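You operate a simulated robot arm through the tools that you are given. There is no shell and no other tool.

You are at the controls of a simulated robot arm. One attempt, no reset.

JOB
At the valve board, vent the bead line: shut valves 5, 7 and 12, then open valve 13.
Fine: the other lines keep their air; leave the other valves.
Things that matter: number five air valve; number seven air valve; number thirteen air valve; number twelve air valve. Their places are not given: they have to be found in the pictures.

The check looks at the end state, three seconds after you hand in, the way a careful person would. Anything else that was tipped, shoved, dropped, spilled or broken makes it a failure.

ROBOT AND FRAMES
A 7-joint arm with a three-finger gripper, fixed in place. Base frame: the origin is on the floor under the middle of its stand, x ahead of it, y to its left, z up. Units: mm, rad, N and s.
It reaches about 1342 mm from its shoulder. Its first joint turns from -2.897 to 2.897 rad. Payload 2.69 kg.
The tool frame sits at the grasp point between the pads (the TCP): z along the fingers, y along the line on which they close. The tips reach 30 mm beyond it. The gripper opens to 128 mm; its body begins 117 mm behind the TCP.
Orientation is told as [roll, pitch, yaw] about the base's x, y, z axes, in that order, counted from this pose: with the fingers straight down and closing along the base's y, the tool's x points along the base's -x, its y along +y and its z along -z.

CONTROLS
- The arm moves only by the tool move_arm. Its argument "plan" is a list of rows, each a list of 7 numbers: the shift along the base's x, y, z in mm, then the turn, a rotation vector about the base's x, y, z in rad, then the opening in per cent of the stroke, from 0 (shut) to 100 (fully open). In form: [[dx, dy, dz, wx, wy, wz, grip], ...]. A call has 1 to 20 rows; each row shifts and turns the commanded pose from where the row before left it. Rows are played at 5 a second. More than 50 mm and 0.15 rad between two rows, or a gripper value outside its range, and nothing of the call is played. Where a pose cannot be reached the arm comes as near as it can. A force on the tool above 40 N (or 10 N above the force at the start of the call, whichever is more), or a blocked arm, ends the call early, and 0.2 s more pass. The fingers move at their own pace (about 127 mm/s each) and stop on an object; they squeeze with about 34 N. The grip force told is the motor's: it shows also when the fingers shut on nothing. Time passes only in rows, and 0.2 s behind the last, so rows that do not move let the fingers close. The reply holds the time, the measured pose of the TCP, the force on the tool along the base axes, the opening and the grip force, in the units named above and with some noise, with the torque about the TCP (base axes, N m) and any sound that the robot's microphone picked up.
- Cameras (640 x 400 px; columns grow to the right, rows downward): "scene" is fixed at [45.4, 504, 1628.5]; the picture's right is [-0.25, -0.97, 0.00], its down [-0.43, 0.11, -0.90] and it looks along [0.87, -0.23, -0.44] (base axes); focal length 330 px, centre (320, 200). "wrist" rides on the gripper at [58, 54, -131] in the tool frame; the picture's right is [-0.68, 0.74, 0.00], its down [-0.62, -0.57, -0.55] and it looks along [-0.40, -0.37, 0.84] (tool axes); focal length 234 px, centre (320, 200).
- get_image(camera): a new picture of that camera. The clock stands still meanwhile.
- move_column(by): moves the trunk up (or, below 0, down) by that many mm; the arm rides with it, the base frame stays. It gives what a move gives, with no picture.
- pixel_to_xyz(camera, pixels): for up to 12 pixels [column, row] of the newest picture of that camera ("zoom" is the newest enlarged one), the place [x, y, z] in the base frame of the surface seen there, good to about 2 mm, but the place of the scene camera against the robot may be out by one fixed shift of up to 12 mm in any direction. The clock stands still meanwhile.
- close_up(camera, box): a new picture of the part [left, top, right, bottom] of that camera's present view, enlarged. The clock stands still meanwhile.
- sign_off(): hands the job in; it is judged then, once.

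Leave the gripper open and the arm clear of the work at the hand-in unless told otherwise.

The tools are called after "Call:" as name(argument=value, ...) on one line, values as JSON. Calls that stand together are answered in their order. move_arm: Moves the arm, as the interface text tells. Its arguments: {"type":"object","properties":{"plan":{"type":"array","items":{"type":"array","items":{"type":"number"}}}},"required":["plan"]} The other tools are called the same way: move_column (by) moves the trunk up or down; get_image (camera) takes a picture; pixel_to_xyz (camera, pixels) gives the place of the surface under pixels of a picture; close_up (camera, box) takes an enlarged picture of a part of a camera's view; sign_off () hands the job in.

At the start:

```text
time_s: 0.0
eef_pos: [649.2, 286.5, 1453.9]
ee_rot: [0.0, 0.002, 0.001]
force: [-0.5, -0.5, 0.1]
torque: [0.0, -0.01, 0.01]
finger_gap: 127.6
finger_force: 0.1
trunk travel left (down, up): [-150.0, 200.0]
```

scene: 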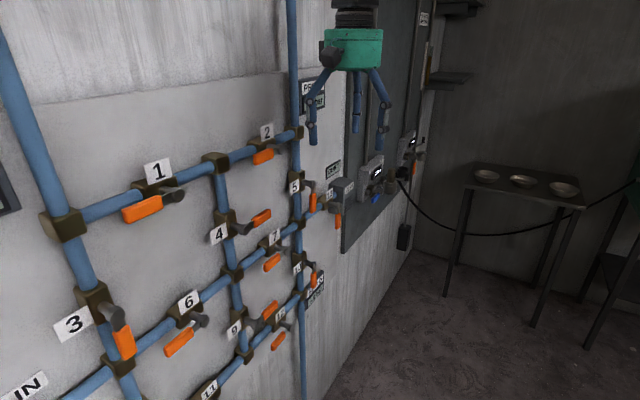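
wrist: 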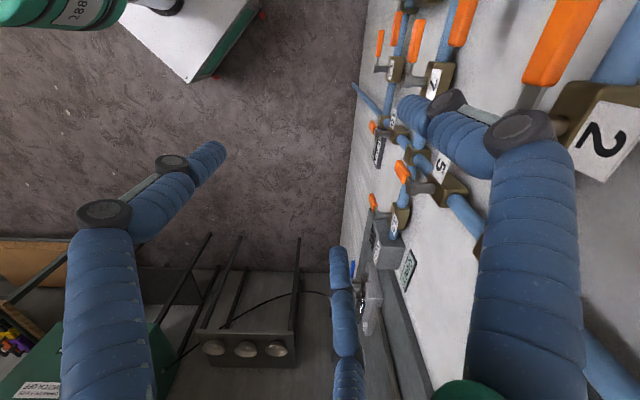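

I see a valve board on the left wall with numbered valves and orange handles. I'll enlarge the scene view around the board (columns 0–360, rows 100–400) and around the right part of the board to read the numbers.

Call:
close_up(camera="scene", box=[200, 100, 360, 200])

Call:
close_up(camera="scene", box=[200, 170, 360, 270])

Call:
close_up(camera="scene", box=[200, 250, 360, 350])

Call:
close_up(camera="scene", box=[0, 200, 320, 400])

```text
4.00 times, centred on (280, 150) of scene
```

zoom: 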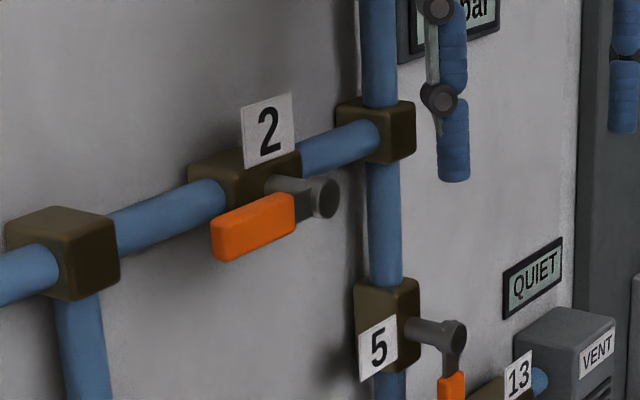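

```text
4.00 times, centred on (280, 220) of scene
```

zoom: 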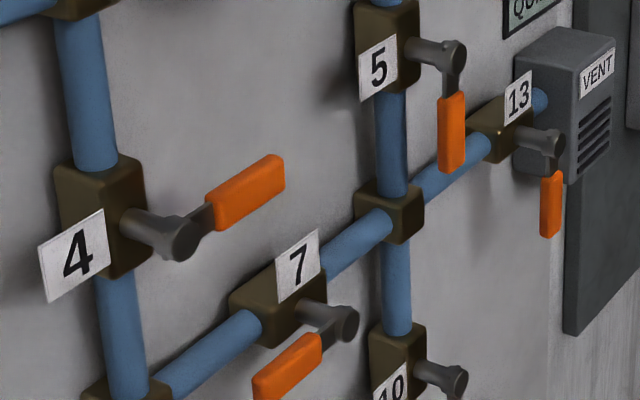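

```text
4.00 times, centred on (280, 300) of scene
```

zoom: 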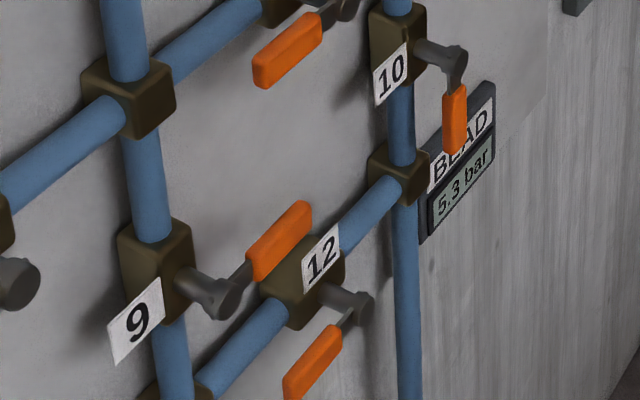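

```text
2.00 times, centred on (160, 300) of scene
```

zoom: 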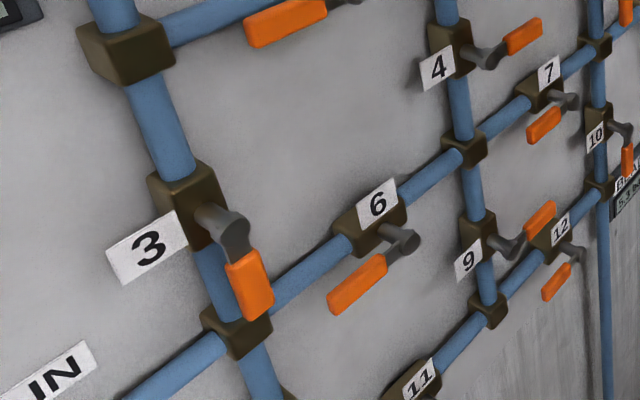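

The handles look like quarter-turn levers: 5, 7 and 12 lie along their pipes (open), 13 lies across (shut). I'll measure the board: labels, hubs and handles of 5, 7, 12, 13 in scene pixels, plus bare board spots.

Call:
get_image(camera="scene")

Call:
pixel_to_xyz(camera="scene", pixels=[[294, 187], [313, 183], [313, 195], [313, 210], [329, 195], [338, 205], [337.5, 214], [338, 226], [230, 150], [280, 215], [275, 245], [320, 230]])

Call:
pixel_to_xyz(camera="scene", pixels=[[274, 237], [286, 251], [278, 257], [267, 266], [280, 314], [290, 326], [283, 336], [274, 345], [314, 264], [314, 272], [314, 285], [260, 218]])

```text
taken
```

scene: 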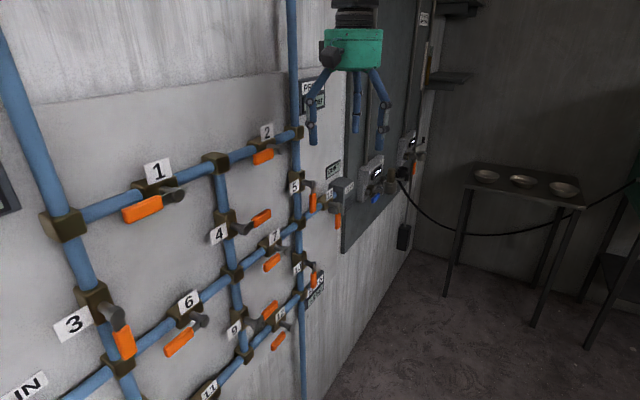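

```text
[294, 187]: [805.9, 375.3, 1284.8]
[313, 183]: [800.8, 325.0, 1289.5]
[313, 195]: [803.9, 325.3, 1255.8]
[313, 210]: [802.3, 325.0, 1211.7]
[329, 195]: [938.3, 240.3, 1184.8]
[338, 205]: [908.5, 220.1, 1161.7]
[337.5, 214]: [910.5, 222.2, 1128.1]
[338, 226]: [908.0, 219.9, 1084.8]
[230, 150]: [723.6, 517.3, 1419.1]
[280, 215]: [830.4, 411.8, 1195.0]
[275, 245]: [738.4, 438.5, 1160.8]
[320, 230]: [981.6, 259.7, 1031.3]
```

```text
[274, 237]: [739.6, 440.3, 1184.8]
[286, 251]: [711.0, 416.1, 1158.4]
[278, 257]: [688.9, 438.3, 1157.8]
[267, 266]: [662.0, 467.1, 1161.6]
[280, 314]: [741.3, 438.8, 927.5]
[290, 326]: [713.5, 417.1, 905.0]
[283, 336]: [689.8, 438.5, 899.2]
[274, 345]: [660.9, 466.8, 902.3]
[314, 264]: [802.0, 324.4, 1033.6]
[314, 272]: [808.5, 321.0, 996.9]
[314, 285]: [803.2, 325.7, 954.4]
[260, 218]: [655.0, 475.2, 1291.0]
```

The board stands at 45° (x + y ≈ 1241) and faces the robot; the handles stick out about 80 mm from it. From handles 4 and 9 (shut, pointing right) and 3 and 10 (open, pointing down), shutting turns counter-clockwise seen from the front. I'll shut the fingers here, away from everything, to see how the closed bundle looks.

Call:
move_arm(plan=[[0, 0, 0, 0, 0, 0, 0], [0, 0, 0, 0, 0, 0, 0], [0, 0, 0, 0, 0, 0, 0], [0, 0, 0, 0, 0, 0, 0]])

Call:
get_image(camera="wrist")

Call:
close_up(camera="scene", box=[270, 0, 430, 160])

```text
time_s: 1.0
eef_pos: [648.4, 284.6, 1453.2]
ee_rot: [-0.001, 0.002, 0.0]
force: [0.1, 0.5, 0.1]
torque: [0.01, -0.01, 0.0]
finger_gap: 2.0
finger_force: 31.5
trunk travel left (down, up): [-150.0, 200.0]
```

```text
taken
```

wrist: 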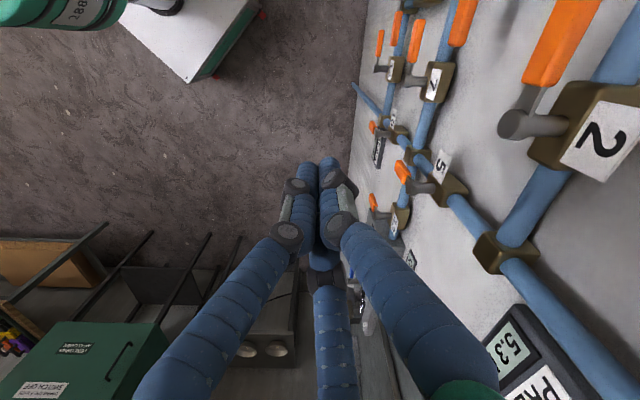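

```text
2.50 times, centred on (350, 80) of scene
```

zoom: 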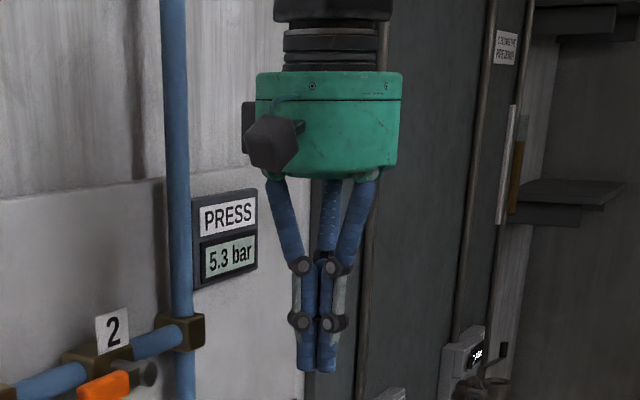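

The closed bundle is narrow, about 45 mm at the tips. Now I'll compare label centres in both cameras to find the scene camera's shift: wrist label 2 at (603,140), label 5 at (443,165), label 7 at (433,82); scene label 2 at (267,131), label 5 at (294,187), label 7 at (274.5,237).

Call:
pixel_to_xyz(camera="wrist", pixels=[[603, 140], [443, 165], [433, 82], [402, 172], [519, 124], [560, 40], [414, 256], [520, 220], [305, 172], [330, 172], [318, 165]])

Call:
close_up(camera="wrist", box=[360, 40, 520, 200])

Call:
pixel_to_xyz(camera="scene", pixels=[[267, 132], [294.5, 187], [274.5, 237], [296, 133], [326, 100]])

```text
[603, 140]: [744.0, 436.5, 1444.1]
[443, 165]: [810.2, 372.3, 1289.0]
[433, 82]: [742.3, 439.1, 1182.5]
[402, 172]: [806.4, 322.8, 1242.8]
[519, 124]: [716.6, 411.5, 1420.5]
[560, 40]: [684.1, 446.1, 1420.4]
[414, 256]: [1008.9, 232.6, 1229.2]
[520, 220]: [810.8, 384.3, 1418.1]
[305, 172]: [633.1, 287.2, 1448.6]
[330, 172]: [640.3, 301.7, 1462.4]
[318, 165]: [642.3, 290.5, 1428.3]
```

```text
2.50 times, centred on (440, 120) of wrist
```

zoom: 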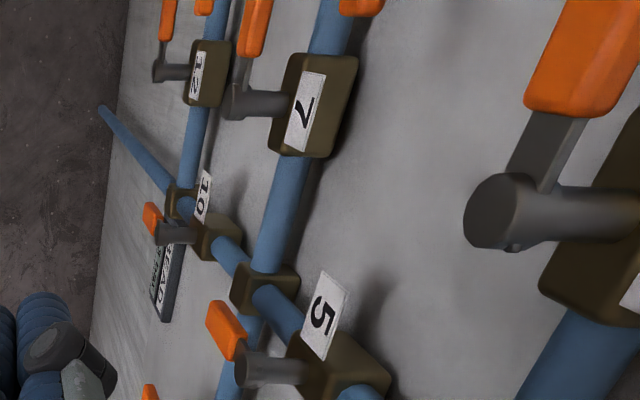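

```text
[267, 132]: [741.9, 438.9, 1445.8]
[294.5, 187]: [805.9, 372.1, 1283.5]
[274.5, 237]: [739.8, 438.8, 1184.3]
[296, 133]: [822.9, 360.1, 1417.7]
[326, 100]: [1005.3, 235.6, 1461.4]
```

The two cameras agree to within about 4 mm. Next I'll measure the surroundings: the VENT box (scene columns 329–354, rows 177–216), pipes, hubs and panel edge near 13, to plan clearances.

Call:
close_up(camera="scene", box=[280, 160, 400, 235])

Call:
pixel_to_xyz(camera="scene", pixels=[[349, 187], [348, 200], [336, 190], [333, 182], [346, 210], [352, 181], [297, 207], [290, 232], [348, 225], [372, 180], [375, 160], [334, 170]])

```text
5.33 times, centred on (340, 198) of scene
```

zoom: 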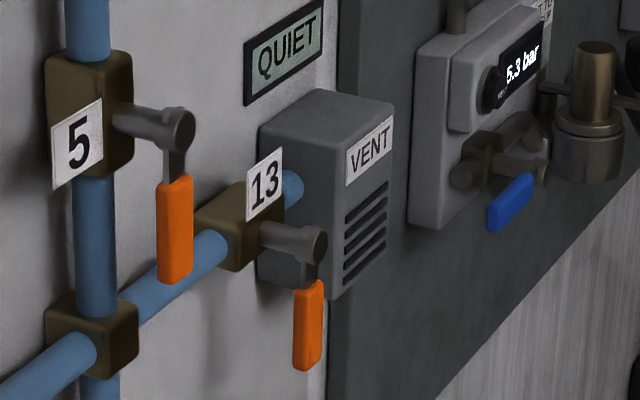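

```text
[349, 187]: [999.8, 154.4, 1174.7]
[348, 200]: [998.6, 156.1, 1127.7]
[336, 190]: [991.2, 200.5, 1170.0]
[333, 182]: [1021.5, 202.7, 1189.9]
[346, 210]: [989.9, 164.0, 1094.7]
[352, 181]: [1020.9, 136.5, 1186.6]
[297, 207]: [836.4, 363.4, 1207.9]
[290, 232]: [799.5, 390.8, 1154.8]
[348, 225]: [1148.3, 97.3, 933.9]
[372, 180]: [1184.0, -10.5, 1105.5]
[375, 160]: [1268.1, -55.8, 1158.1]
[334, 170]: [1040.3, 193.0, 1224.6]
```

I'll measure levers 5 and 13 precisely in this enlarged view: hub ends at (183,127) and (317,243), and handle edges and ends.

Call:
pixel_to_xyz(camera="zoom", pixels=[[183, 127], [163, 230], [186, 230], [191, 230], [176, 190], [175, 276], [317, 243], [297, 330], [317, 330], [308, 290], [305, 366], [150, 118]])

Call:
close_up(camera="scene", box=[240, 220, 320, 280])

```text
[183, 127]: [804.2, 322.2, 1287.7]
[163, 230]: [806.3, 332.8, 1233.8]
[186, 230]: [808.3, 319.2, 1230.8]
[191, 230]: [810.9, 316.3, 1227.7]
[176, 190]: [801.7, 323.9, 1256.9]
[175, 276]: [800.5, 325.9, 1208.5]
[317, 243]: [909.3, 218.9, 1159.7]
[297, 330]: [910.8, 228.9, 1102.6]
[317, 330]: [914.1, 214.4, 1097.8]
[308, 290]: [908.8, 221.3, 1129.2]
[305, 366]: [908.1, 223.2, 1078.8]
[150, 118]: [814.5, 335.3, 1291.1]
```

```text
6.67 times, centred on (280, 250) of scene
```

zoom: 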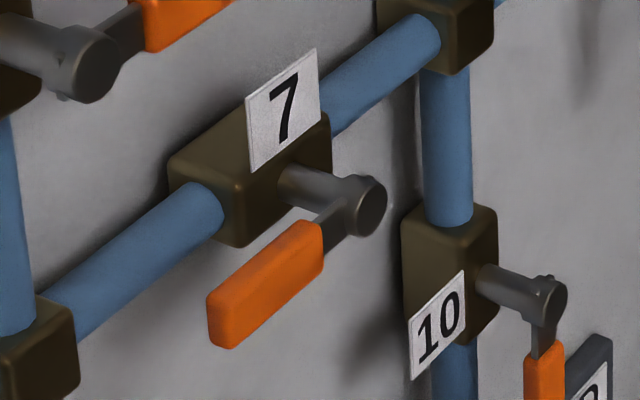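

Lever 5 pivots near u≈341 along the board, z≈1288, with its handle hanging to z≈1205; lever 13 pivots near z≈1160. The plan is to point the shut fingers straight at the board and push each lever round its arc from behind. First I turn the tool 90° here, well clear of the board (about 219 mm).

Call:
move_arm(plan=[[0, 0, 0, 0.0926, -0.0926, 0, 0], [0, 0, 0, 0.0926, -0.0926, 0, 0], [0, 0, 0, 0.0926, -0.0926, 0, 0], [0, 0, 0, 0.0926, -0.0926, 0, 0], [0, 0, 0, 0.0926, -0.0926, 0, 0], [0, 0, 0, 0.0926, -0.0926, 0, 0], [0, 0, 0, 0.0926, -0.0926, 0, 0], [0, 0, 0, 0.0926, -0.0926, 0, 0], [0, 0, 0, 0.0926, -0.0926, 0, 0], [0, 0, 0, 0.0926, -0.0926, 0, 0], [0, 0, 0, 0.0926, -0.0926, 0, 0], [0, 0, 0, 0.0926, -0.0926, 0, 0]])

Call:
get_image(camera="scene")

Call:
get_image(camera="wrist")

```text
time_s: 3.6
eef_pos: [650.3, 285.4, 1453.7]
ee_rot: [1.576, -0.786, -0.79]
force: [0.4, 0.2, 0.2]
torque: [0.0, 0.01, -0.01]
finger_gap: 2.0
finger_force: 31.6
trunk travel left (down, up): [-150.0, 200.0]
```

```text
taken
```

scene: 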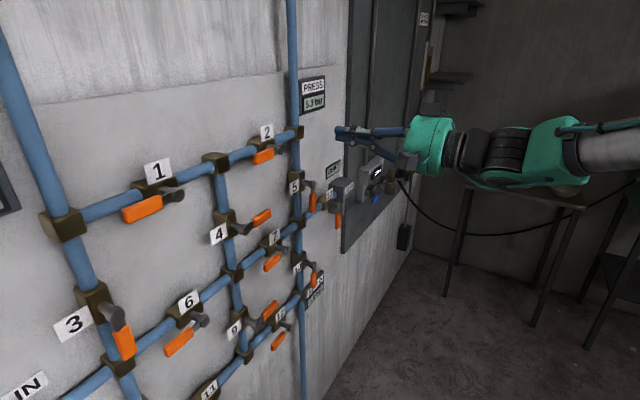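

```text
taken
```

wrist: 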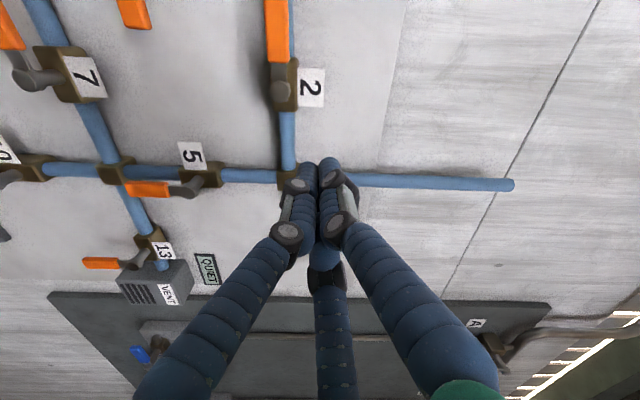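

The wrist camera now sees the board squarely: image up is board-left and image left is down. I'll measure hub ends and handles here: lever 5 hub (190,188), handle (128–168,189); lever 13 hub (140,260), handle (83–118,263); lever 7 hub (30,78).

Call:
close_up(camera="wrist", box=[60, 120, 240, 310])

Call:
pixel_to_xyz(camera="wrist", pixels=[[190, 188], [148, 189], [128, 189], [166, 189], [133, 263], [100, 263], [85, 263], [35, 80], [310, 88], [191, 155], [162, 251], [350, 140]])

```text
2.11 times, centred on (150, 215) of wrist
```

zoom: 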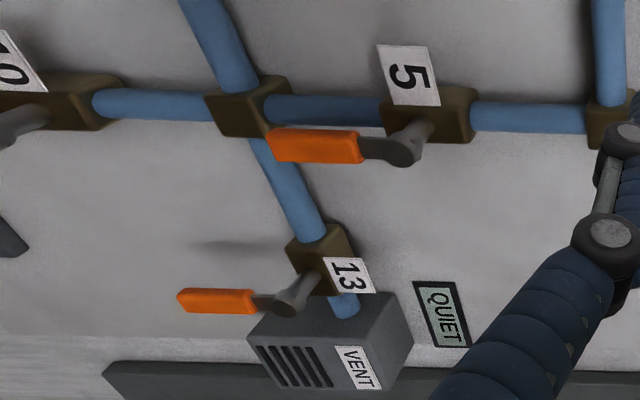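

```text
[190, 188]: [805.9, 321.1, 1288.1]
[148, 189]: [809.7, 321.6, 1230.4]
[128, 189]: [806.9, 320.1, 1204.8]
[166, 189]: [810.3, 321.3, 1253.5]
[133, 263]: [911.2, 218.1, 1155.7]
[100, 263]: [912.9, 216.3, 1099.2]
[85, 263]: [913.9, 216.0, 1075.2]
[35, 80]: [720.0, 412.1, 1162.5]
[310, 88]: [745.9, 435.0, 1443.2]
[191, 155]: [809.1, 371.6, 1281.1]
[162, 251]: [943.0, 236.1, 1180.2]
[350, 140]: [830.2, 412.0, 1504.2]
```

Readings agree: lever 5 pivot at u≈343, z≈1288, handle end z≈1204, about 80 mm off the board. Now I lower the pointed fingers to left of handle 5 (u≈298, z≈1226), still 150 mm off the board.

Call:
move_arm(plan=[[6.9, -0.1, -28.5, 0, 0, 0, 0], [6.9, -0.1, -28.5, 0, 0, 0, 0], [6.9, -0.1, -28.5, 0, 0, 0, 0], [6.9, -0.1, -28.5, 0, 0, 0, 0], [6.9, -0.1, -28.5, 0, 0, 0, 0], [6.9, -0.1, -28.5, 0, 0, 0, 0], [6.9, -0.1, -28.5, 0, 0, 0, 0], [6.9, -0.1, -28.5, 0, 0, 0, 0]])

Call:
get_image(camera="scene")

Call:
get_image(camera="wrist")

```text
time_s: 5.4
eef_pos: [703.5, 285.1, 1226.5]
ee_rot: [1.577, -0.785, -0.788]
force: [0.1, -0.1, 0.1]
torque: [-0.02, 0.0, -0.03]
finger_gap: 2.2
finger_force: 31.7
trunk travel left (down, up): [-150.0, 200.0]
```

```text
taken
```

scene: 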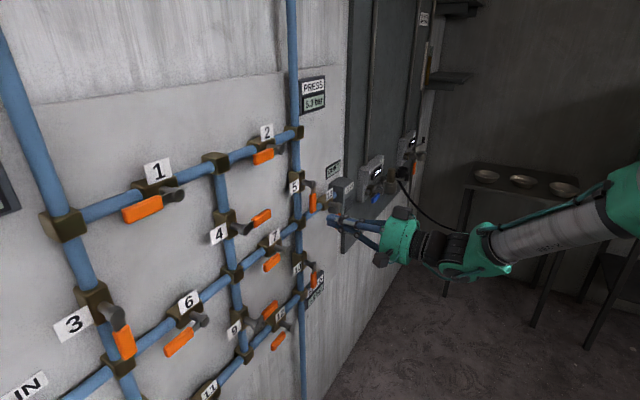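

```text
taken
```

wrist: 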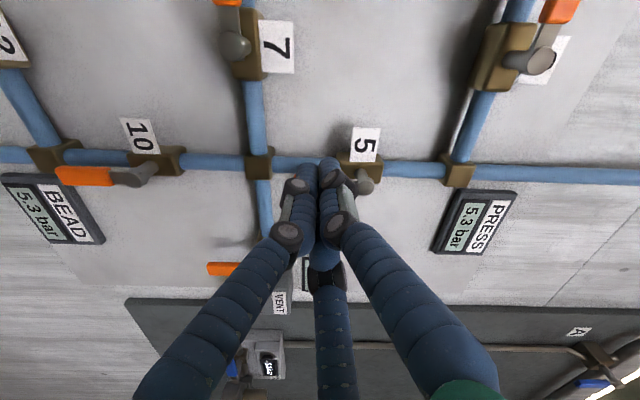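

The fingertips are at about (320,165) in the wrist picture, with hub 5 beyond at (363,183). I'll enlarge and measure the tip edges to know the bundle's true position and width.

Call:
close_up(camera="wrist", box=[260, 130, 400, 260])

Call:
pixel_to_xyz(camera="wrist", pixels=[[300, 172], [309, 168], [322, 162], [336, 166], [345, 178], [352, 184], [290, 186], [320, 200], [330, 180], [308, 180]])

Call:
close_up(camera="scene", box=[280, 160, 440, 280])

```text
3.08 times, centred on (330, 195) of wrist
```

zoom: 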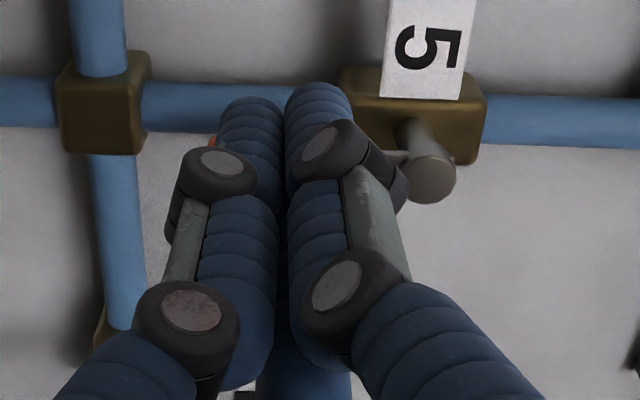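

```text
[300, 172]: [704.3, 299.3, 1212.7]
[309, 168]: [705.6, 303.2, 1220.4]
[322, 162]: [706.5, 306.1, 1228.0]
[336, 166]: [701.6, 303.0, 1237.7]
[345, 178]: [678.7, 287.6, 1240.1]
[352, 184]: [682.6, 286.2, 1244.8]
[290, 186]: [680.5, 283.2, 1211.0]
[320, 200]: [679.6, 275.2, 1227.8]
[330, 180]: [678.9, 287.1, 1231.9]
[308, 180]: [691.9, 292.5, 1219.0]
```

```text
3.33 times, centred on (360, 220) of scene
```

zoom: 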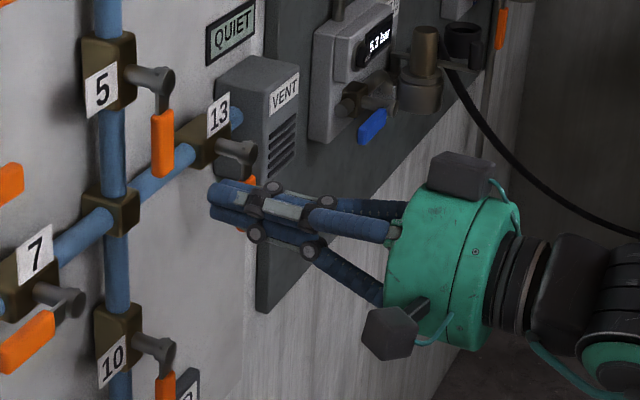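

The tips span about z 1208–1243 and u 282–312, so there is roughly 20 mm to handle 5's left edge. I'll advance 90 mm straight toward the board beside the handle (tips then 60 mm from the board, clear of pipes and bodies).

Call:
move_arm(plan=[[12.7, 12.7, 0, 0, 0, 0, 0], [12.7, 12.7, 0, 0, 0, 0, 0], [12.7, 12.7, 0, 0, 0, 0, 0], [12.7, 12.7, 0, 0, 0, 0, 0], [12.7, 12.7, 0, 0, 0, 0, 0]])

Call:
close_up(camera="scene", box=[260, 150, 420, 270])

Call:
get_image(camera="wrist")

```text
time_s: 6.6
eef_pos: [767.8, 348.4, 1224.6]
ee_rot: [1.572, -0.783, -0.789]
force: [0.6, 0.3, 0.5]
torque: [-0.02, -0.01, -0.04]
finger_gap: 2.3
finger_force: 31.6
trunk travel left (down, up): [-150.0, 200.0]
```

```text
3.33 times, centred on (340, 210) of scene
```

zoom: 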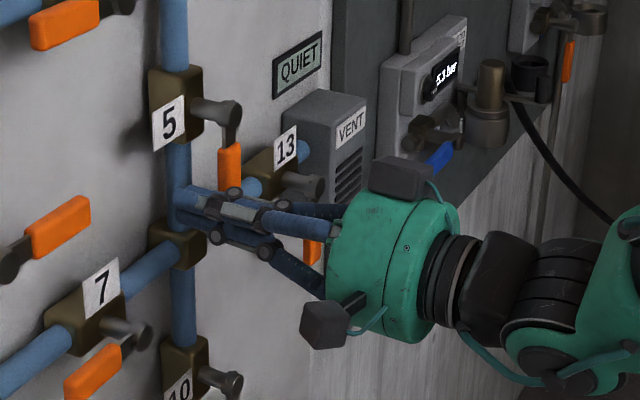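

```text
taken
```

wrist: 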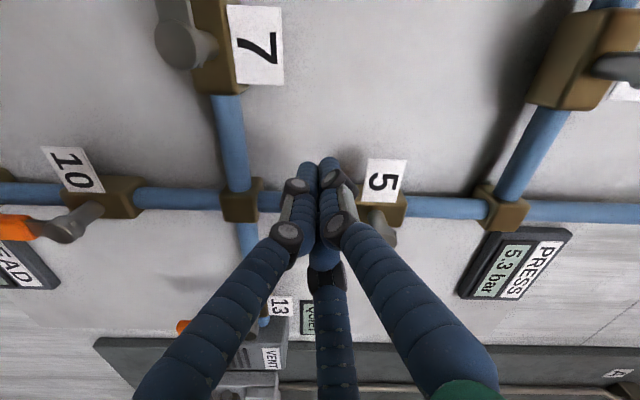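

The fingers stand left of handle 5 with no contact. Now I push right along the first part of the lever's arc (to about 30°) and watch the force.

Call:
move_arm(plan=[[7.6, -7.6, 0, 0, 0, 0, 0], [7.6, -7.6, 0.4, 0, 0, 0, 0], [5.9, -5.9, -2.8, 0, 0, 0, 0], [6.2, -6.2, -1.6, 0, 0, 0, 0], [6.2, -6.2, -0.4, 0, 0, 0, 0], [6.2, -6.2, 0.7, 0, 0, 0, 0]])

Call:
close_up(camera="scene", box=[260, 150, 420, 270])

Call:
get_image(camera="wrist")

```text
time_s: 8.0
eef_pos: [808.1, 308.0, 1220.8]
ee_rot: [1.573, -0.784, -0.788]
force: [-0.6, 0.8, 0.3]
torque: [0.0, 0.03, 0.0]
finger_gap: 2.3
finger_force: 31.3
trunk travel left (down, up): [-150.0, 200.0]
```

```text
3.33 times, centred on (340, 210) of scene
```

zoom: 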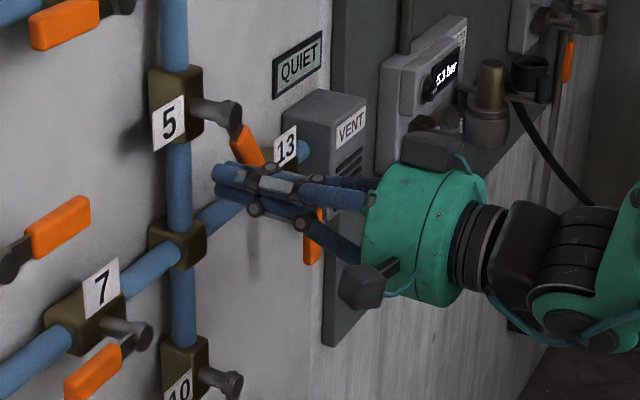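

```text
taken
```

wrist: 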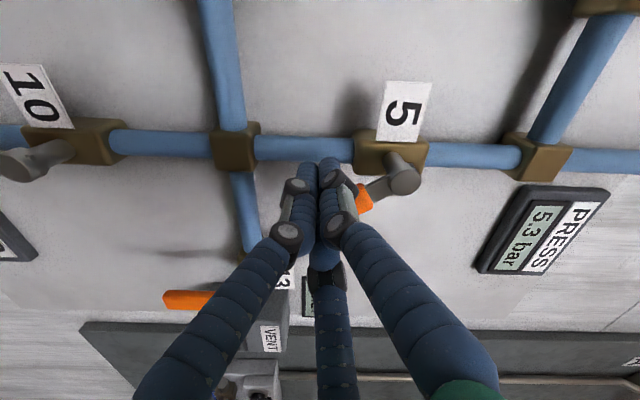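

Lever 5 follows easily (about 30°, hardly any force). I continue the arc to 90°.

Call:
move_arm(plan=[[5.9, -5.9, 2, 0, 0, 0, 0], [5.8, -5.8, 3, 0, 0, 0, 0], [5.7, -5.7, 4, 0, 0, 0, 0], [5.2, -5.2, 5, 0, 0, 0, 0], [4.5, -4.5, 6, 0, 0, 0, 0], [4.2, -4.2, 6.8, 0, 0, 0, 0], [3.4, -3.4, 7.4, 0, 0, 0, 0], [2.7, -2.7, 8, 0, 0, 0, 0]])

Call:
close_up(camera="scene", box=[260, 150, 420, 270])

Call:
get_image(camera="wrist")

```text
time_s: 9.8
eef_pos: [842.6, 272.2, 1255.1]
ee_rot: [1.559, -0.78, -0.776]
force: [-14.2, 5.6, -32.7]
torque: [-0.42, -0.19, 0.21]
finger_gap: 2.3
finger_force: 31.7
trunk travel left (down, up): [-150.0, 200.0]
```

```text
3.33 times, centred on (340, 210) of scene
```

zoom: 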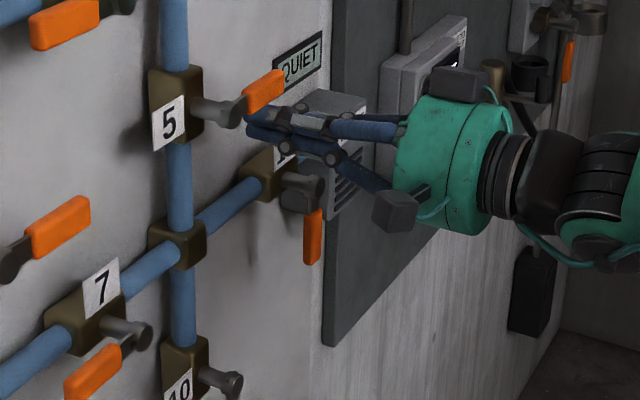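

```text
taken
```

wrist: 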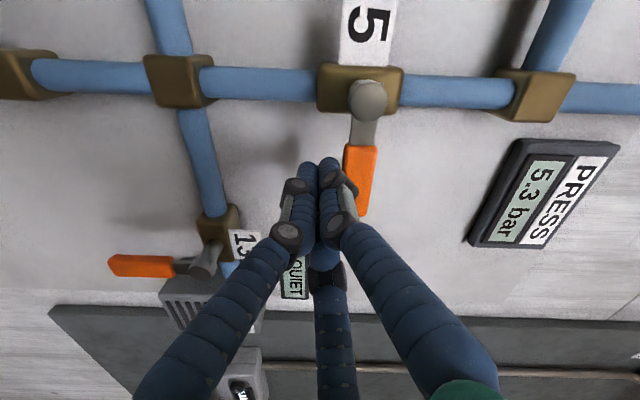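

Force rose to 33 N downward and the lever lies horizontal: valve 5 has reached its stop. I back the fingers off downward 28 mm, then retreat 100 mm from the board and check.

Call:
move_arm(plan=[[0, 0, -10, 0, 0, 0, 0], [0, 0, -18, 0, 0, 0, 0], [-14.1, -14.1, 0, 0, 0, 0, 0], [-14.1, -14.1, 0, 0, 0, 0, 0], [-14.1, -14.1, 0, 0, 0, 0, 0], [-14.1, -14.1, 0, 0, 0, 0, 0], [-14.1, -14.1, 0, 0, 0, 0, 0]])

Call:
close_up(camera="scene", box=[260, 150, 420, 270])

Call:
get_image(camera="wrist")

```text
time_s: 11.4
eef_pos: [774.0, 200.4, 1235.1]
ee_rot: [1.574, -0.786, -0.787]
force: [-0.1, 0.0, 0.1]
torque: [-0.01, 0.0, -0.01]
finger_gap: 2.1
finger_force: 31.0
trunk travel left (down, up): [-150.0, 200.0]
```

```text
3.33 times, centred on (340, 210) of scene
```

zoom: 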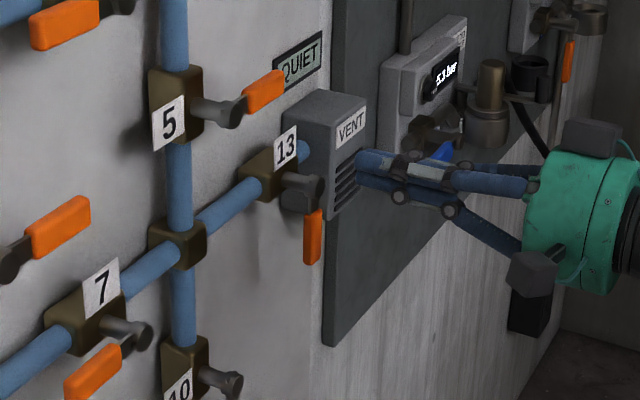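

```text
taken
```

wrist: 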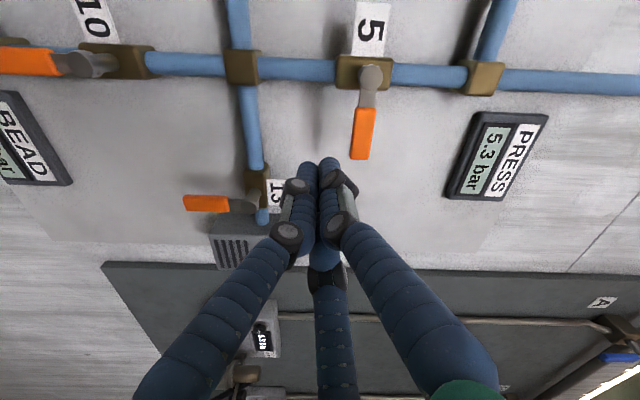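

Valve 5's handle is horizontal to the right, like shut valves 4 and 9. Next is valve 7 (shut: left → down). I slide left along the board, staying 160 mm off it, to a spot above handle 7 (u≈150, z≈1205).

Call:
move_arm(plan=[[-22.6, 22.6, -3.9, 0, 0, 0, 0], [-22.6, 22.6, -3.9, 0, 0, 0, 0], [-22.6, 22.6, -3.9, 0, 0, 0, 0], [-22.6, 22.6, -3.9, 0, 0, 0, 0], [-22.6, 22.6, -3.9, 0, 0, 0, 0], [-22.6, 22.6, -3.9, 0, 0, 0, 0], [-22.6, 22.6, -3.9, 0, 0, 0, 0], [-22.6, 22.6, -3.9, 0, 0, 0, 0]])

Call:
get_image(camera="scene")

Call:
get_image(camera="wrist")

```text
time_s: 13.2
eef_pos: [593.3, 381.2, 1204.1]
ee_rot: [1.574, -0.786, -0.79]
force: [0.5, 0.1, 0.0]
torque: [0.02, 0.02, 0.01]
finger_gap: 2.0
finger_force: 30.9
trunk travel left (down, up): [-150.0, 200.0]
```

```text
taken
```

scene: 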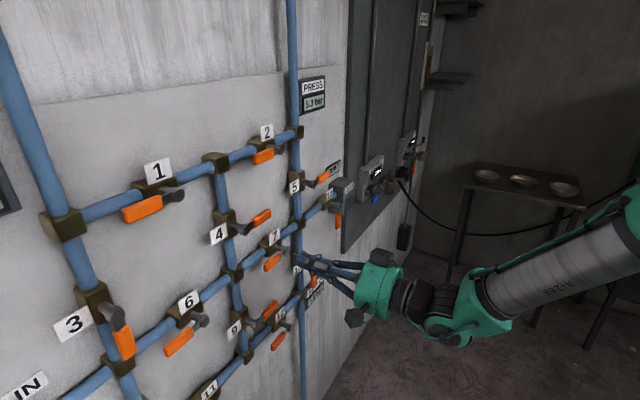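

```text
taken
```

wrist: 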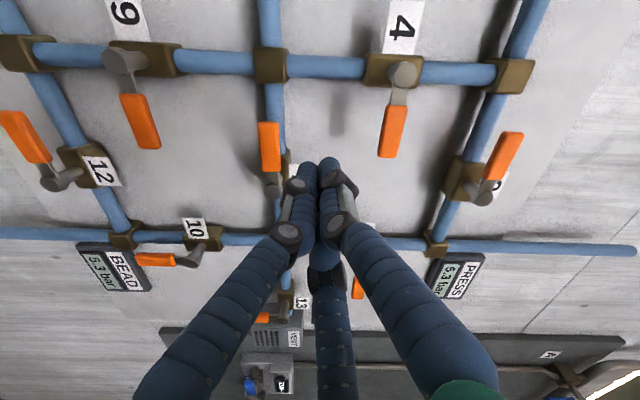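

In the wrist picture handle 7 is at (269,147) with its hub at (272,183); handle 4 at (393,130); handle 12 at (28,137) with hub (58,180). I'll measure them.

Call:
pixel_to_xyz(camera="wrist", pixels=[[262, 147], [270, 147], [278, 147], [268, 124], [270, 170], [272, 185], [393, 130], [390, 156], [20, 135], [10, 115], [58, 178], [141, 120]])

Call:
close_up(camera="wrist", box=[230, 100, 430, 240])

```text
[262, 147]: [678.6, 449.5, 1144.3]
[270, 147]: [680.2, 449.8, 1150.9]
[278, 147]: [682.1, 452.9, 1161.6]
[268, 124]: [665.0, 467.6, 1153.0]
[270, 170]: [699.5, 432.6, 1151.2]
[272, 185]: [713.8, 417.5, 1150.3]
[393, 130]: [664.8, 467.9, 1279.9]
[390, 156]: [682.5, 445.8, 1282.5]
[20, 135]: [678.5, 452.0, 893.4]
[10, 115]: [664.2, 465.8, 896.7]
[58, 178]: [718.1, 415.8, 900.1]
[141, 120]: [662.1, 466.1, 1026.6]
```

```text
2.86 times, centred on (330, 170) of wrist
```

zoom: 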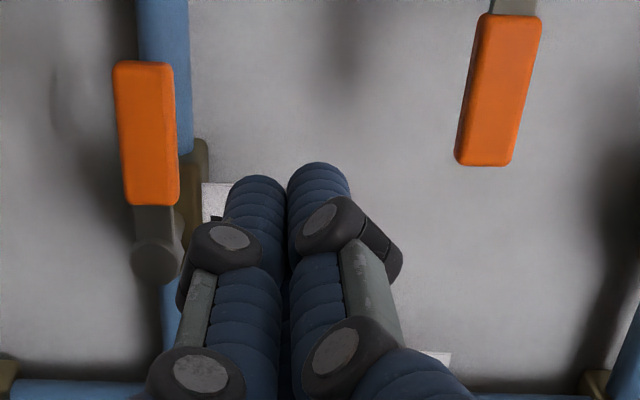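

Handle 7 lies at z≈1146–1162 and u≈137–195; my tips are above it with about 18 mm spare and well below handle 4 (z≈1272 and up). I advance 99 mm straight in.

Call:
move_arm(plan=[[14, 14, 0, 0, 0, 0, 0], [14, 14, 0, 0, 0, 0, 0], [14, 14, 0, 0, 0, 0, 0], [14, 14, 0, 0, 0, 0, 0], [14, 14, 0, 0, 0, 0, 0]])

Call:
close_up(camera="scene", box=[200, 180, 360, 300])

Call:
get_image(camera="wrist")

```text
time_s: 14.4
eef_pos: [664.5, 451.5, 1204.8]
ee_rot: [1.575, -0.784, -0.786]
force: [-0.5, 0.2, 0.6]
torque: [0.0, 0.04, -0.01]
finger_gap: 2.1
finger_force: 31.5
trunk travel left (down, up): [-150.0, 200.0]
```

```text
3.33 times, centred on (280, 240) of scene
```

zoom: 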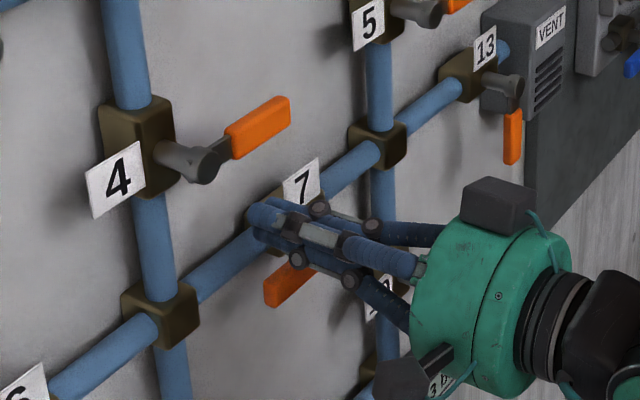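

```text
taken
```

wrist: 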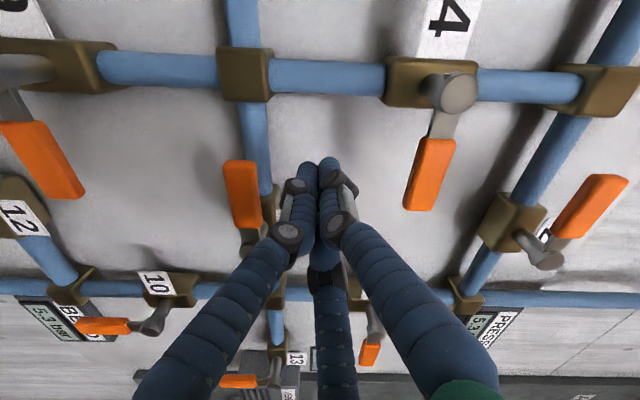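

Clear, with handle 7 just below the tips. Now I push handle 7 down and round its arc (left → down) in one call; the force limit will stop me at the end stop.

Call:
move_arm(plan=[[0.7, -0.7, -9, 0, 0, 0, 0], [0.3, -0.3, -9, 0, 0, 0, 0], [-2.4, 2.4, -8.3, 0, 0, 0, 0], [-1.6, 1.6, -8.8, 0, 0, 0, 0], [-0.7, 0.7, -9.1, 0, 0, 0, 0], [0.1, -0.1, -9.1, 0, 0, 0, 0], [1.1, -1.1, -9.5, 0, 0, 0, 0], [2.1, -2.1, -9, 0, 0, 0, 0], [3.1, -3.1, -9, 0, 0, 0, 0], [4.0, -4.0, -8.1, 0, 0, 0, 0], [4.5, -4.5, -7, 0, 0, 0, 0]])

Call:
close_up(camera="scene", box=[200, 180, 360, 300])

Call:
get_image(camera="wrist")

```text
time_s: 16.8
eef_pos: [674.6, 439.6, 1108.9]
ee_rot: [1.572, -0.785, -0.787]
force: [-0.2, -0.4, 0.1]
torque: [-0.02, -0.02, -0.01]
finger_gap: 2.1
finger_force: 31.4
trunk travel left (down, up): [-150.0, 200.0]
```

```text
3.33 times, centred on (280, 240) of scene
```

zoom: 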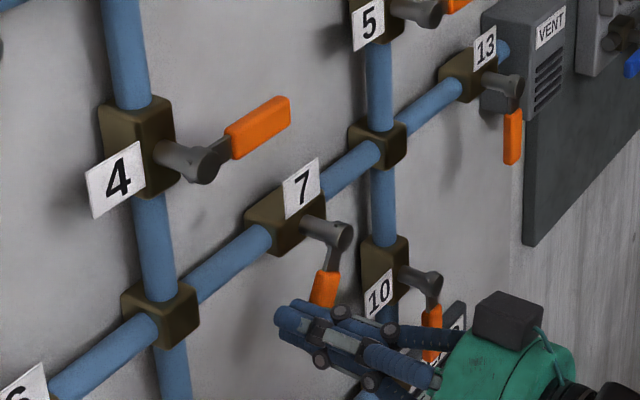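

```text
taken
```

wrist: 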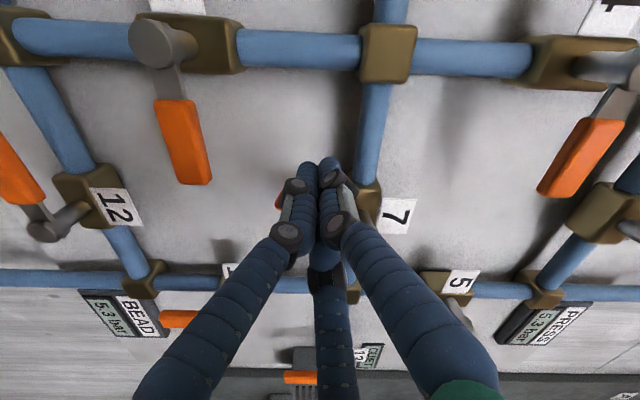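

Lever 7 is at roughly 70° and moves freely. I finish the arc to straight down, pressing slightly past so it meets its stop.

Call:
move_arm(plan=[[5.1, -5.1, -6.1, 0, 0, 0, 0], [5.6, -5.6, -5, 0, 0, 0, 0], [6.0, -6.0, -3.8, 0, 0, 0, 0], [2.5, -2.5, -0.5, 0, 0, 0, 0], [2.5, -2.5, 0, 0, 0, 0, 0]])

Call:
close_up(camera="scene", box=[200, 180, 360, 300])

Call:
get_image(camera="wrist")

```text
time_s: 18.0
eef_pos: [694.1, 420.5, 1093.7]
ee_rot: [1.574, -0.787, -0.782]
force: [-21.6, 25.6, 1.4]
torque: [0.01, -0.17, 0.36]
finger_gap: 1.9
finger_force: 31.6
trunk travel left (down, up): [-150.0, 200.0]
```

```text
3.33 times, centred on (280, 240) of scene
```

zoom: 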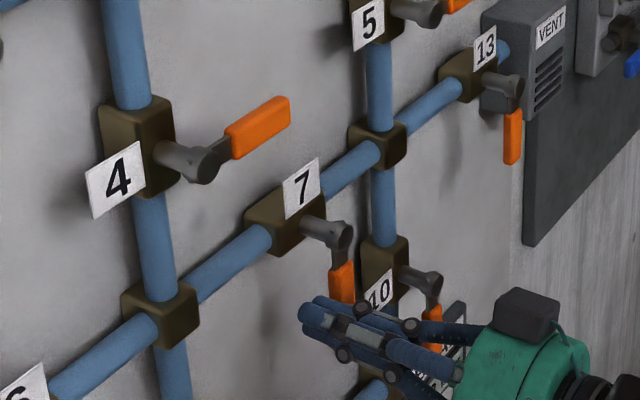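

```text
taken
```

wrist: 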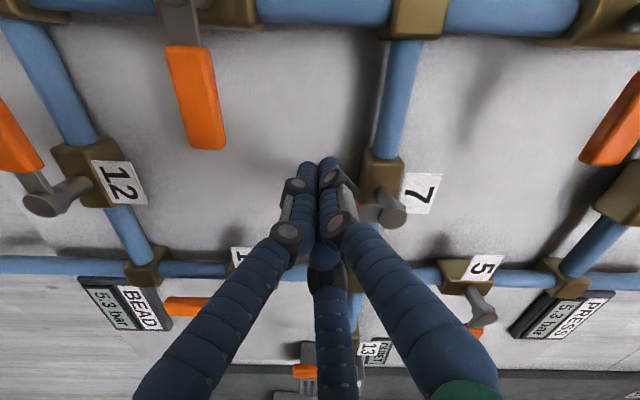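

Force of about 33 N against the push: valve 7 is at its stop, handle straight down. I back off 28 mm to the left and retreat 100 mm from the board.

Call:
move_arm(plan=[[-8, 8, 0, 0, 0, 0, 0], [-12, 12, 0, 0, 0, 0, 0], [-14.1, -14.1, 0, 0, 0, 0, 0], [-14.1, -14.1, 0, 0, 0, 0, 0], [-14.1, -14.1, 0, 0, 0, 0, 0], [-14.1, -14.1, 0, 0, 0, 0, 0], [-14.1, -14.1, 0, 0, 0, 0, 0]])

Call:
close_up(camera="scene", box=[200, 180, 360, 300])

Call:
get_image(camera="wrist")

```text
time_s: 19.6
eef_pos: [605.4, 368.4, 1094.3]
ee_rot: [1.574, -0.786, -0.788]
force: [0.3, 0.0, -1.3]
torque: [-0.03, 0.03, -0.03]
finger_gap: 2.1
finger_force: 31.6
trunk travel left (down, up): [-150.0, 200.0]
```

```text
3.33 times, centred on (280, 240) of scene
```

zoom: 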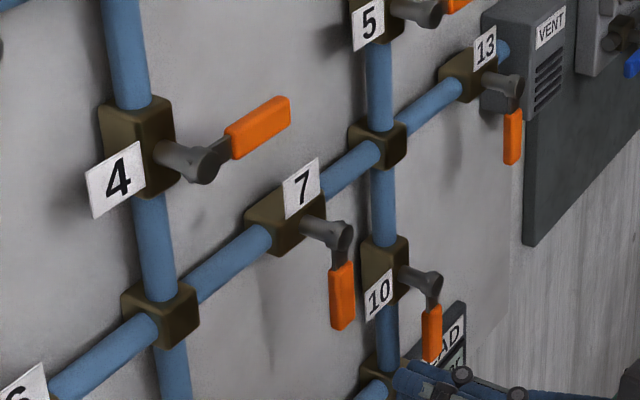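

```text
taken
```

wrist: 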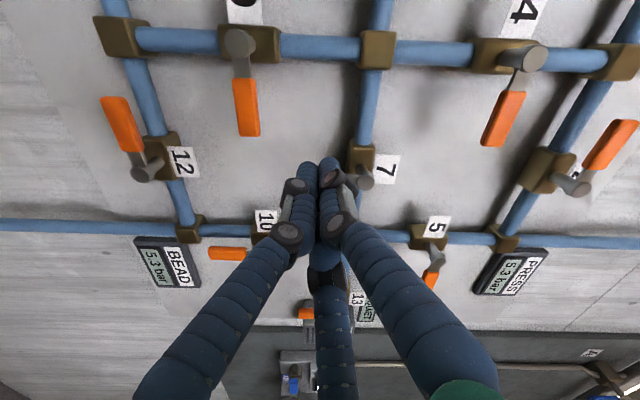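

Valve 7 is shut (handle vertical, across its pipe). Next is valve 12: wrist picture shows its hub at (147,168) and handle at (120,125). I'll measure it and handle 9 before lowering.

Call:
pixel_to_xyz(camera="wrist", pixels=[[120, 125], [112, 100], [129, 148], [142, 175], [153, 172], [246, 105], [250, 134], [238, 40], [184, 163]])

Call:
move_arm(plan=[[-1.4, 1.4, -18.1, 0, 0, 0, 0], [-1.4, 1.4, -18.1, 0, 0, 0, 0], [-1.4, 1.4, -18.1, 0, 0, 0, 0], [-1.4, 1.4, -18.1, 0, 0, 0, 0], [-1.4, 1.4, -18.1, 0, 0, 0, 0], [-1.4, 1.4, -18.1, 0, 0, 0, 0], [-1.4, 1.4, -18.1, 0, 0, 0, 0], [-1.4, 1.4, -18.1, 0, 0, 0, 0]])

Call:
get_image(camera="scene")

Call:
get_image(camera="wrist")

```text
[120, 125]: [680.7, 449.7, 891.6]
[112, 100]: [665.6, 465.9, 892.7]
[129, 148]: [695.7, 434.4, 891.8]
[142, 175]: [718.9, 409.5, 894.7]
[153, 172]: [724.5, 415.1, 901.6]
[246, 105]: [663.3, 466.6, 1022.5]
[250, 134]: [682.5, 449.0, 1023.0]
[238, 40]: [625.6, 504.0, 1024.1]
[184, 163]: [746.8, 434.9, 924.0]
```

```text
time_s: 21.4
eef_pos: [594.4, 377.6, 948.9]
ee_rot: [1.573, -0.785, -0.787]
force: [-0.4, -0.7, 0.7]
torque: [-0.03, -0.04, 0.0]
finger_gap: 1.8
finger_force: 31.5
trunk travel left (down, up): [-150.0, 200.0]
```

```text
taken
```

scene: 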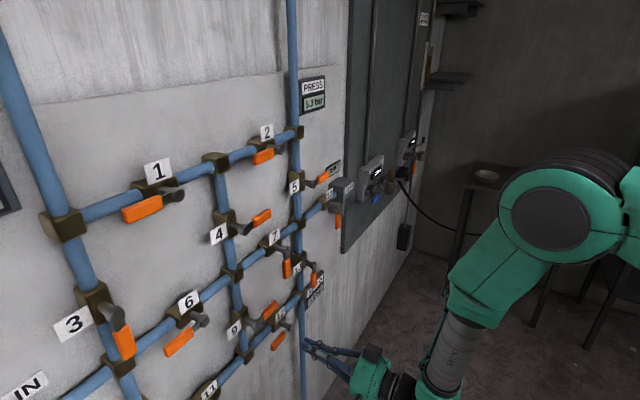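

```text
taken
```

wrist: 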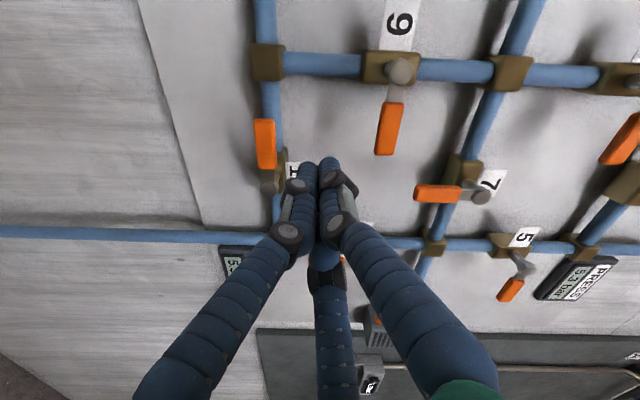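

Handle 12 now appears at (265,145) and hub at (268,182), just like 7 did. I'll measure once more from here before advancing.

Call:
pixel_to_xyz(camera="wrist", pixels=[[258, 145], [265, 145], [273, 145], [263, 120], [267, 166], [268, 182], [388, 128], [386, 152], [400, 70]])

Call:
close_up(camera="wrist", box=[230, 90, 430, 230])

```text
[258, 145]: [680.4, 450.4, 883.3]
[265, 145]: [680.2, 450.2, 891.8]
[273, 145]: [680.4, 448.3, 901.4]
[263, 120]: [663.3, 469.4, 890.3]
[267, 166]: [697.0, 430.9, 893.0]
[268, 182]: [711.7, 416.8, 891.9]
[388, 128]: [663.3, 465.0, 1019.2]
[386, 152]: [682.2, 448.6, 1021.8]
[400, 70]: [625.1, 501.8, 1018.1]
```

```text
2.86 times, centred on (330, 160) of wrist
```

zoom: 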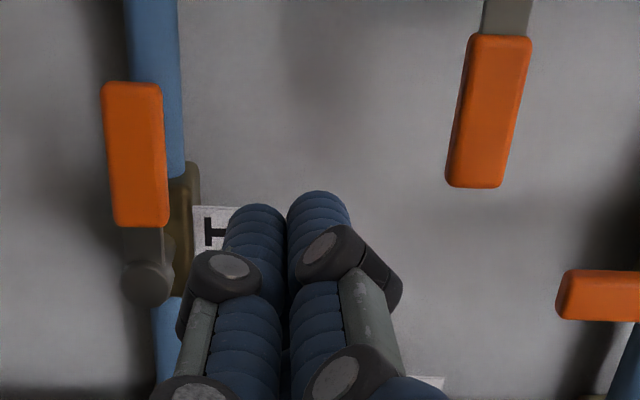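

Handle 12 centre is z≈892 at u≈137–195; tips sit about 25 mm above it and 40 mm below handle 9. I advance 101 mm straight in.

Call:
move_arm(plan=[[14.3, 14.3, 0, 0, 0, 0, 0], [14.3, 14.3, 0, 0, 0, 0, 0], [14.3, 14.3, 0, 0, 0, 0, 0], [14.3, 14.3, 0, 0, 0, 0, 0], [14.3, 14.3, 0, 0, 0, 0, 0]])

Call:
close_up(camera="scene", box=[200, 270, 360, 390])

Call:
get_image(camera="wrist")

```text
time_s: 22.6
eef_pos: [667.3, 450.3, 947.6]
ee_rot: [1.573, -0.784, -0.787]
force: [-0.3, 0.7, -0.9]
torque: [0.03, -0.04, 0.05]
finger_gap: 2.2
finger_force: 31.4
trunk travel left (down, up): [-150.0, 200.0]
```

```text
3.33 times, centred on (280, 330) of scene
```

zoom: 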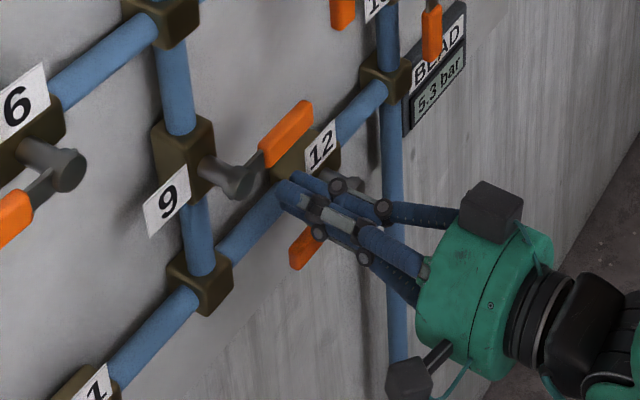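

```text
taken
```

wrist: 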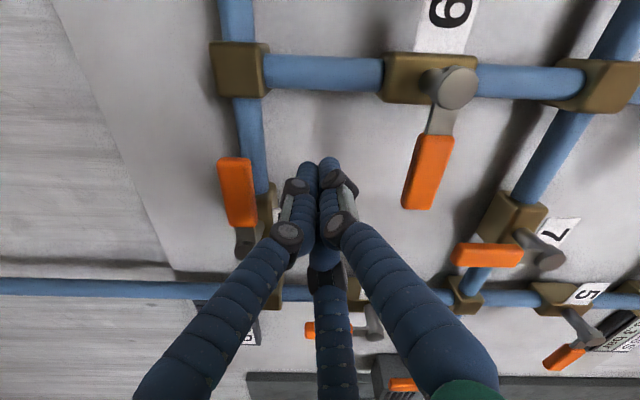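

Same setting as for valve 7, no contact. I now push handle 12 down and round its arc most of the way.

Call:
move_arm(plan=[[-0.5, 0.5, -10, 0, 0, 0, 0], [-0.5, 0.5, -10.6, 0, 0, 0, 0], [-2.4, 2.4, -8.3, 0, 0, 0, 0], [-1.6, 1.6, -8.8, 0, 0, 0, 0], [-0.7, 0.7, -9.1, 0, 0, 0, 0], [0.1, -0.1, -9.1, 0, 0, 0, 0], [1.1, -1.1, -9.5, 0, 0, 0, 0], [2.1, -2.1, -9, 0, 0, 0, 0], [3.1, -3.1, -9, 0, 0, 0, 0], [4.0, -4.0, -8.1, 0, 0, 0, 0], [4.5, -4.5, -7, 0, 0, 0, 0]])

Call:
close_up(camera="scene", box=[200, 270, 360, 390])

Call:
get_image(camera="wrist")

```text
time_s: 25.0
eef_pos: [671.1, 437.1, 854.9]
ee_rot: [1.572, -0.784, -0.786]
force: [0.4, 0.2, -0.2]
torque: [0.03, 0.0, -0.01]
finger_gap: 2.2
finger_force: 31.4
out of reach, approached as far as the arm can: row 9
trunk travel left (down, up): [-150.0, 200.0]
```

```text
3.33 times, centred on (280, 330) of scene
```

zoom: 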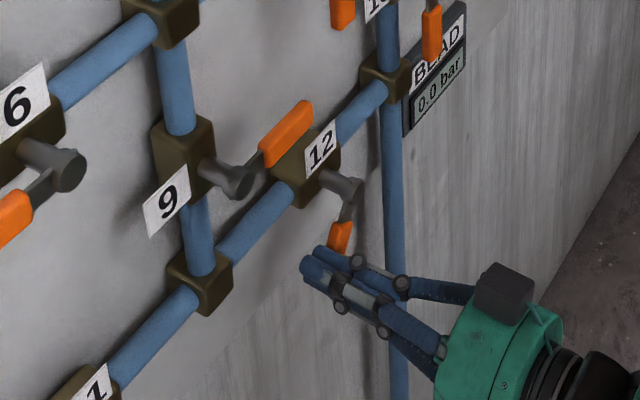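

```text
taken
```

wrist: 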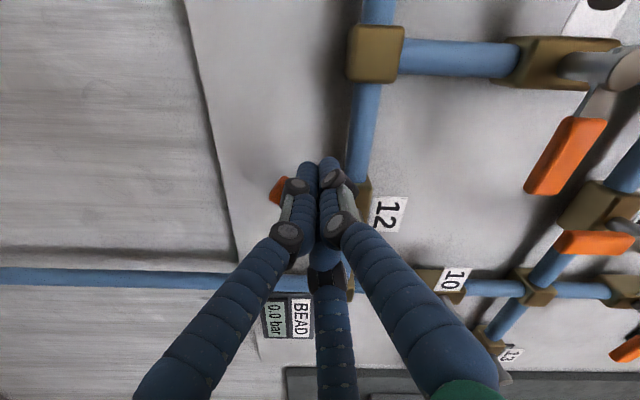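

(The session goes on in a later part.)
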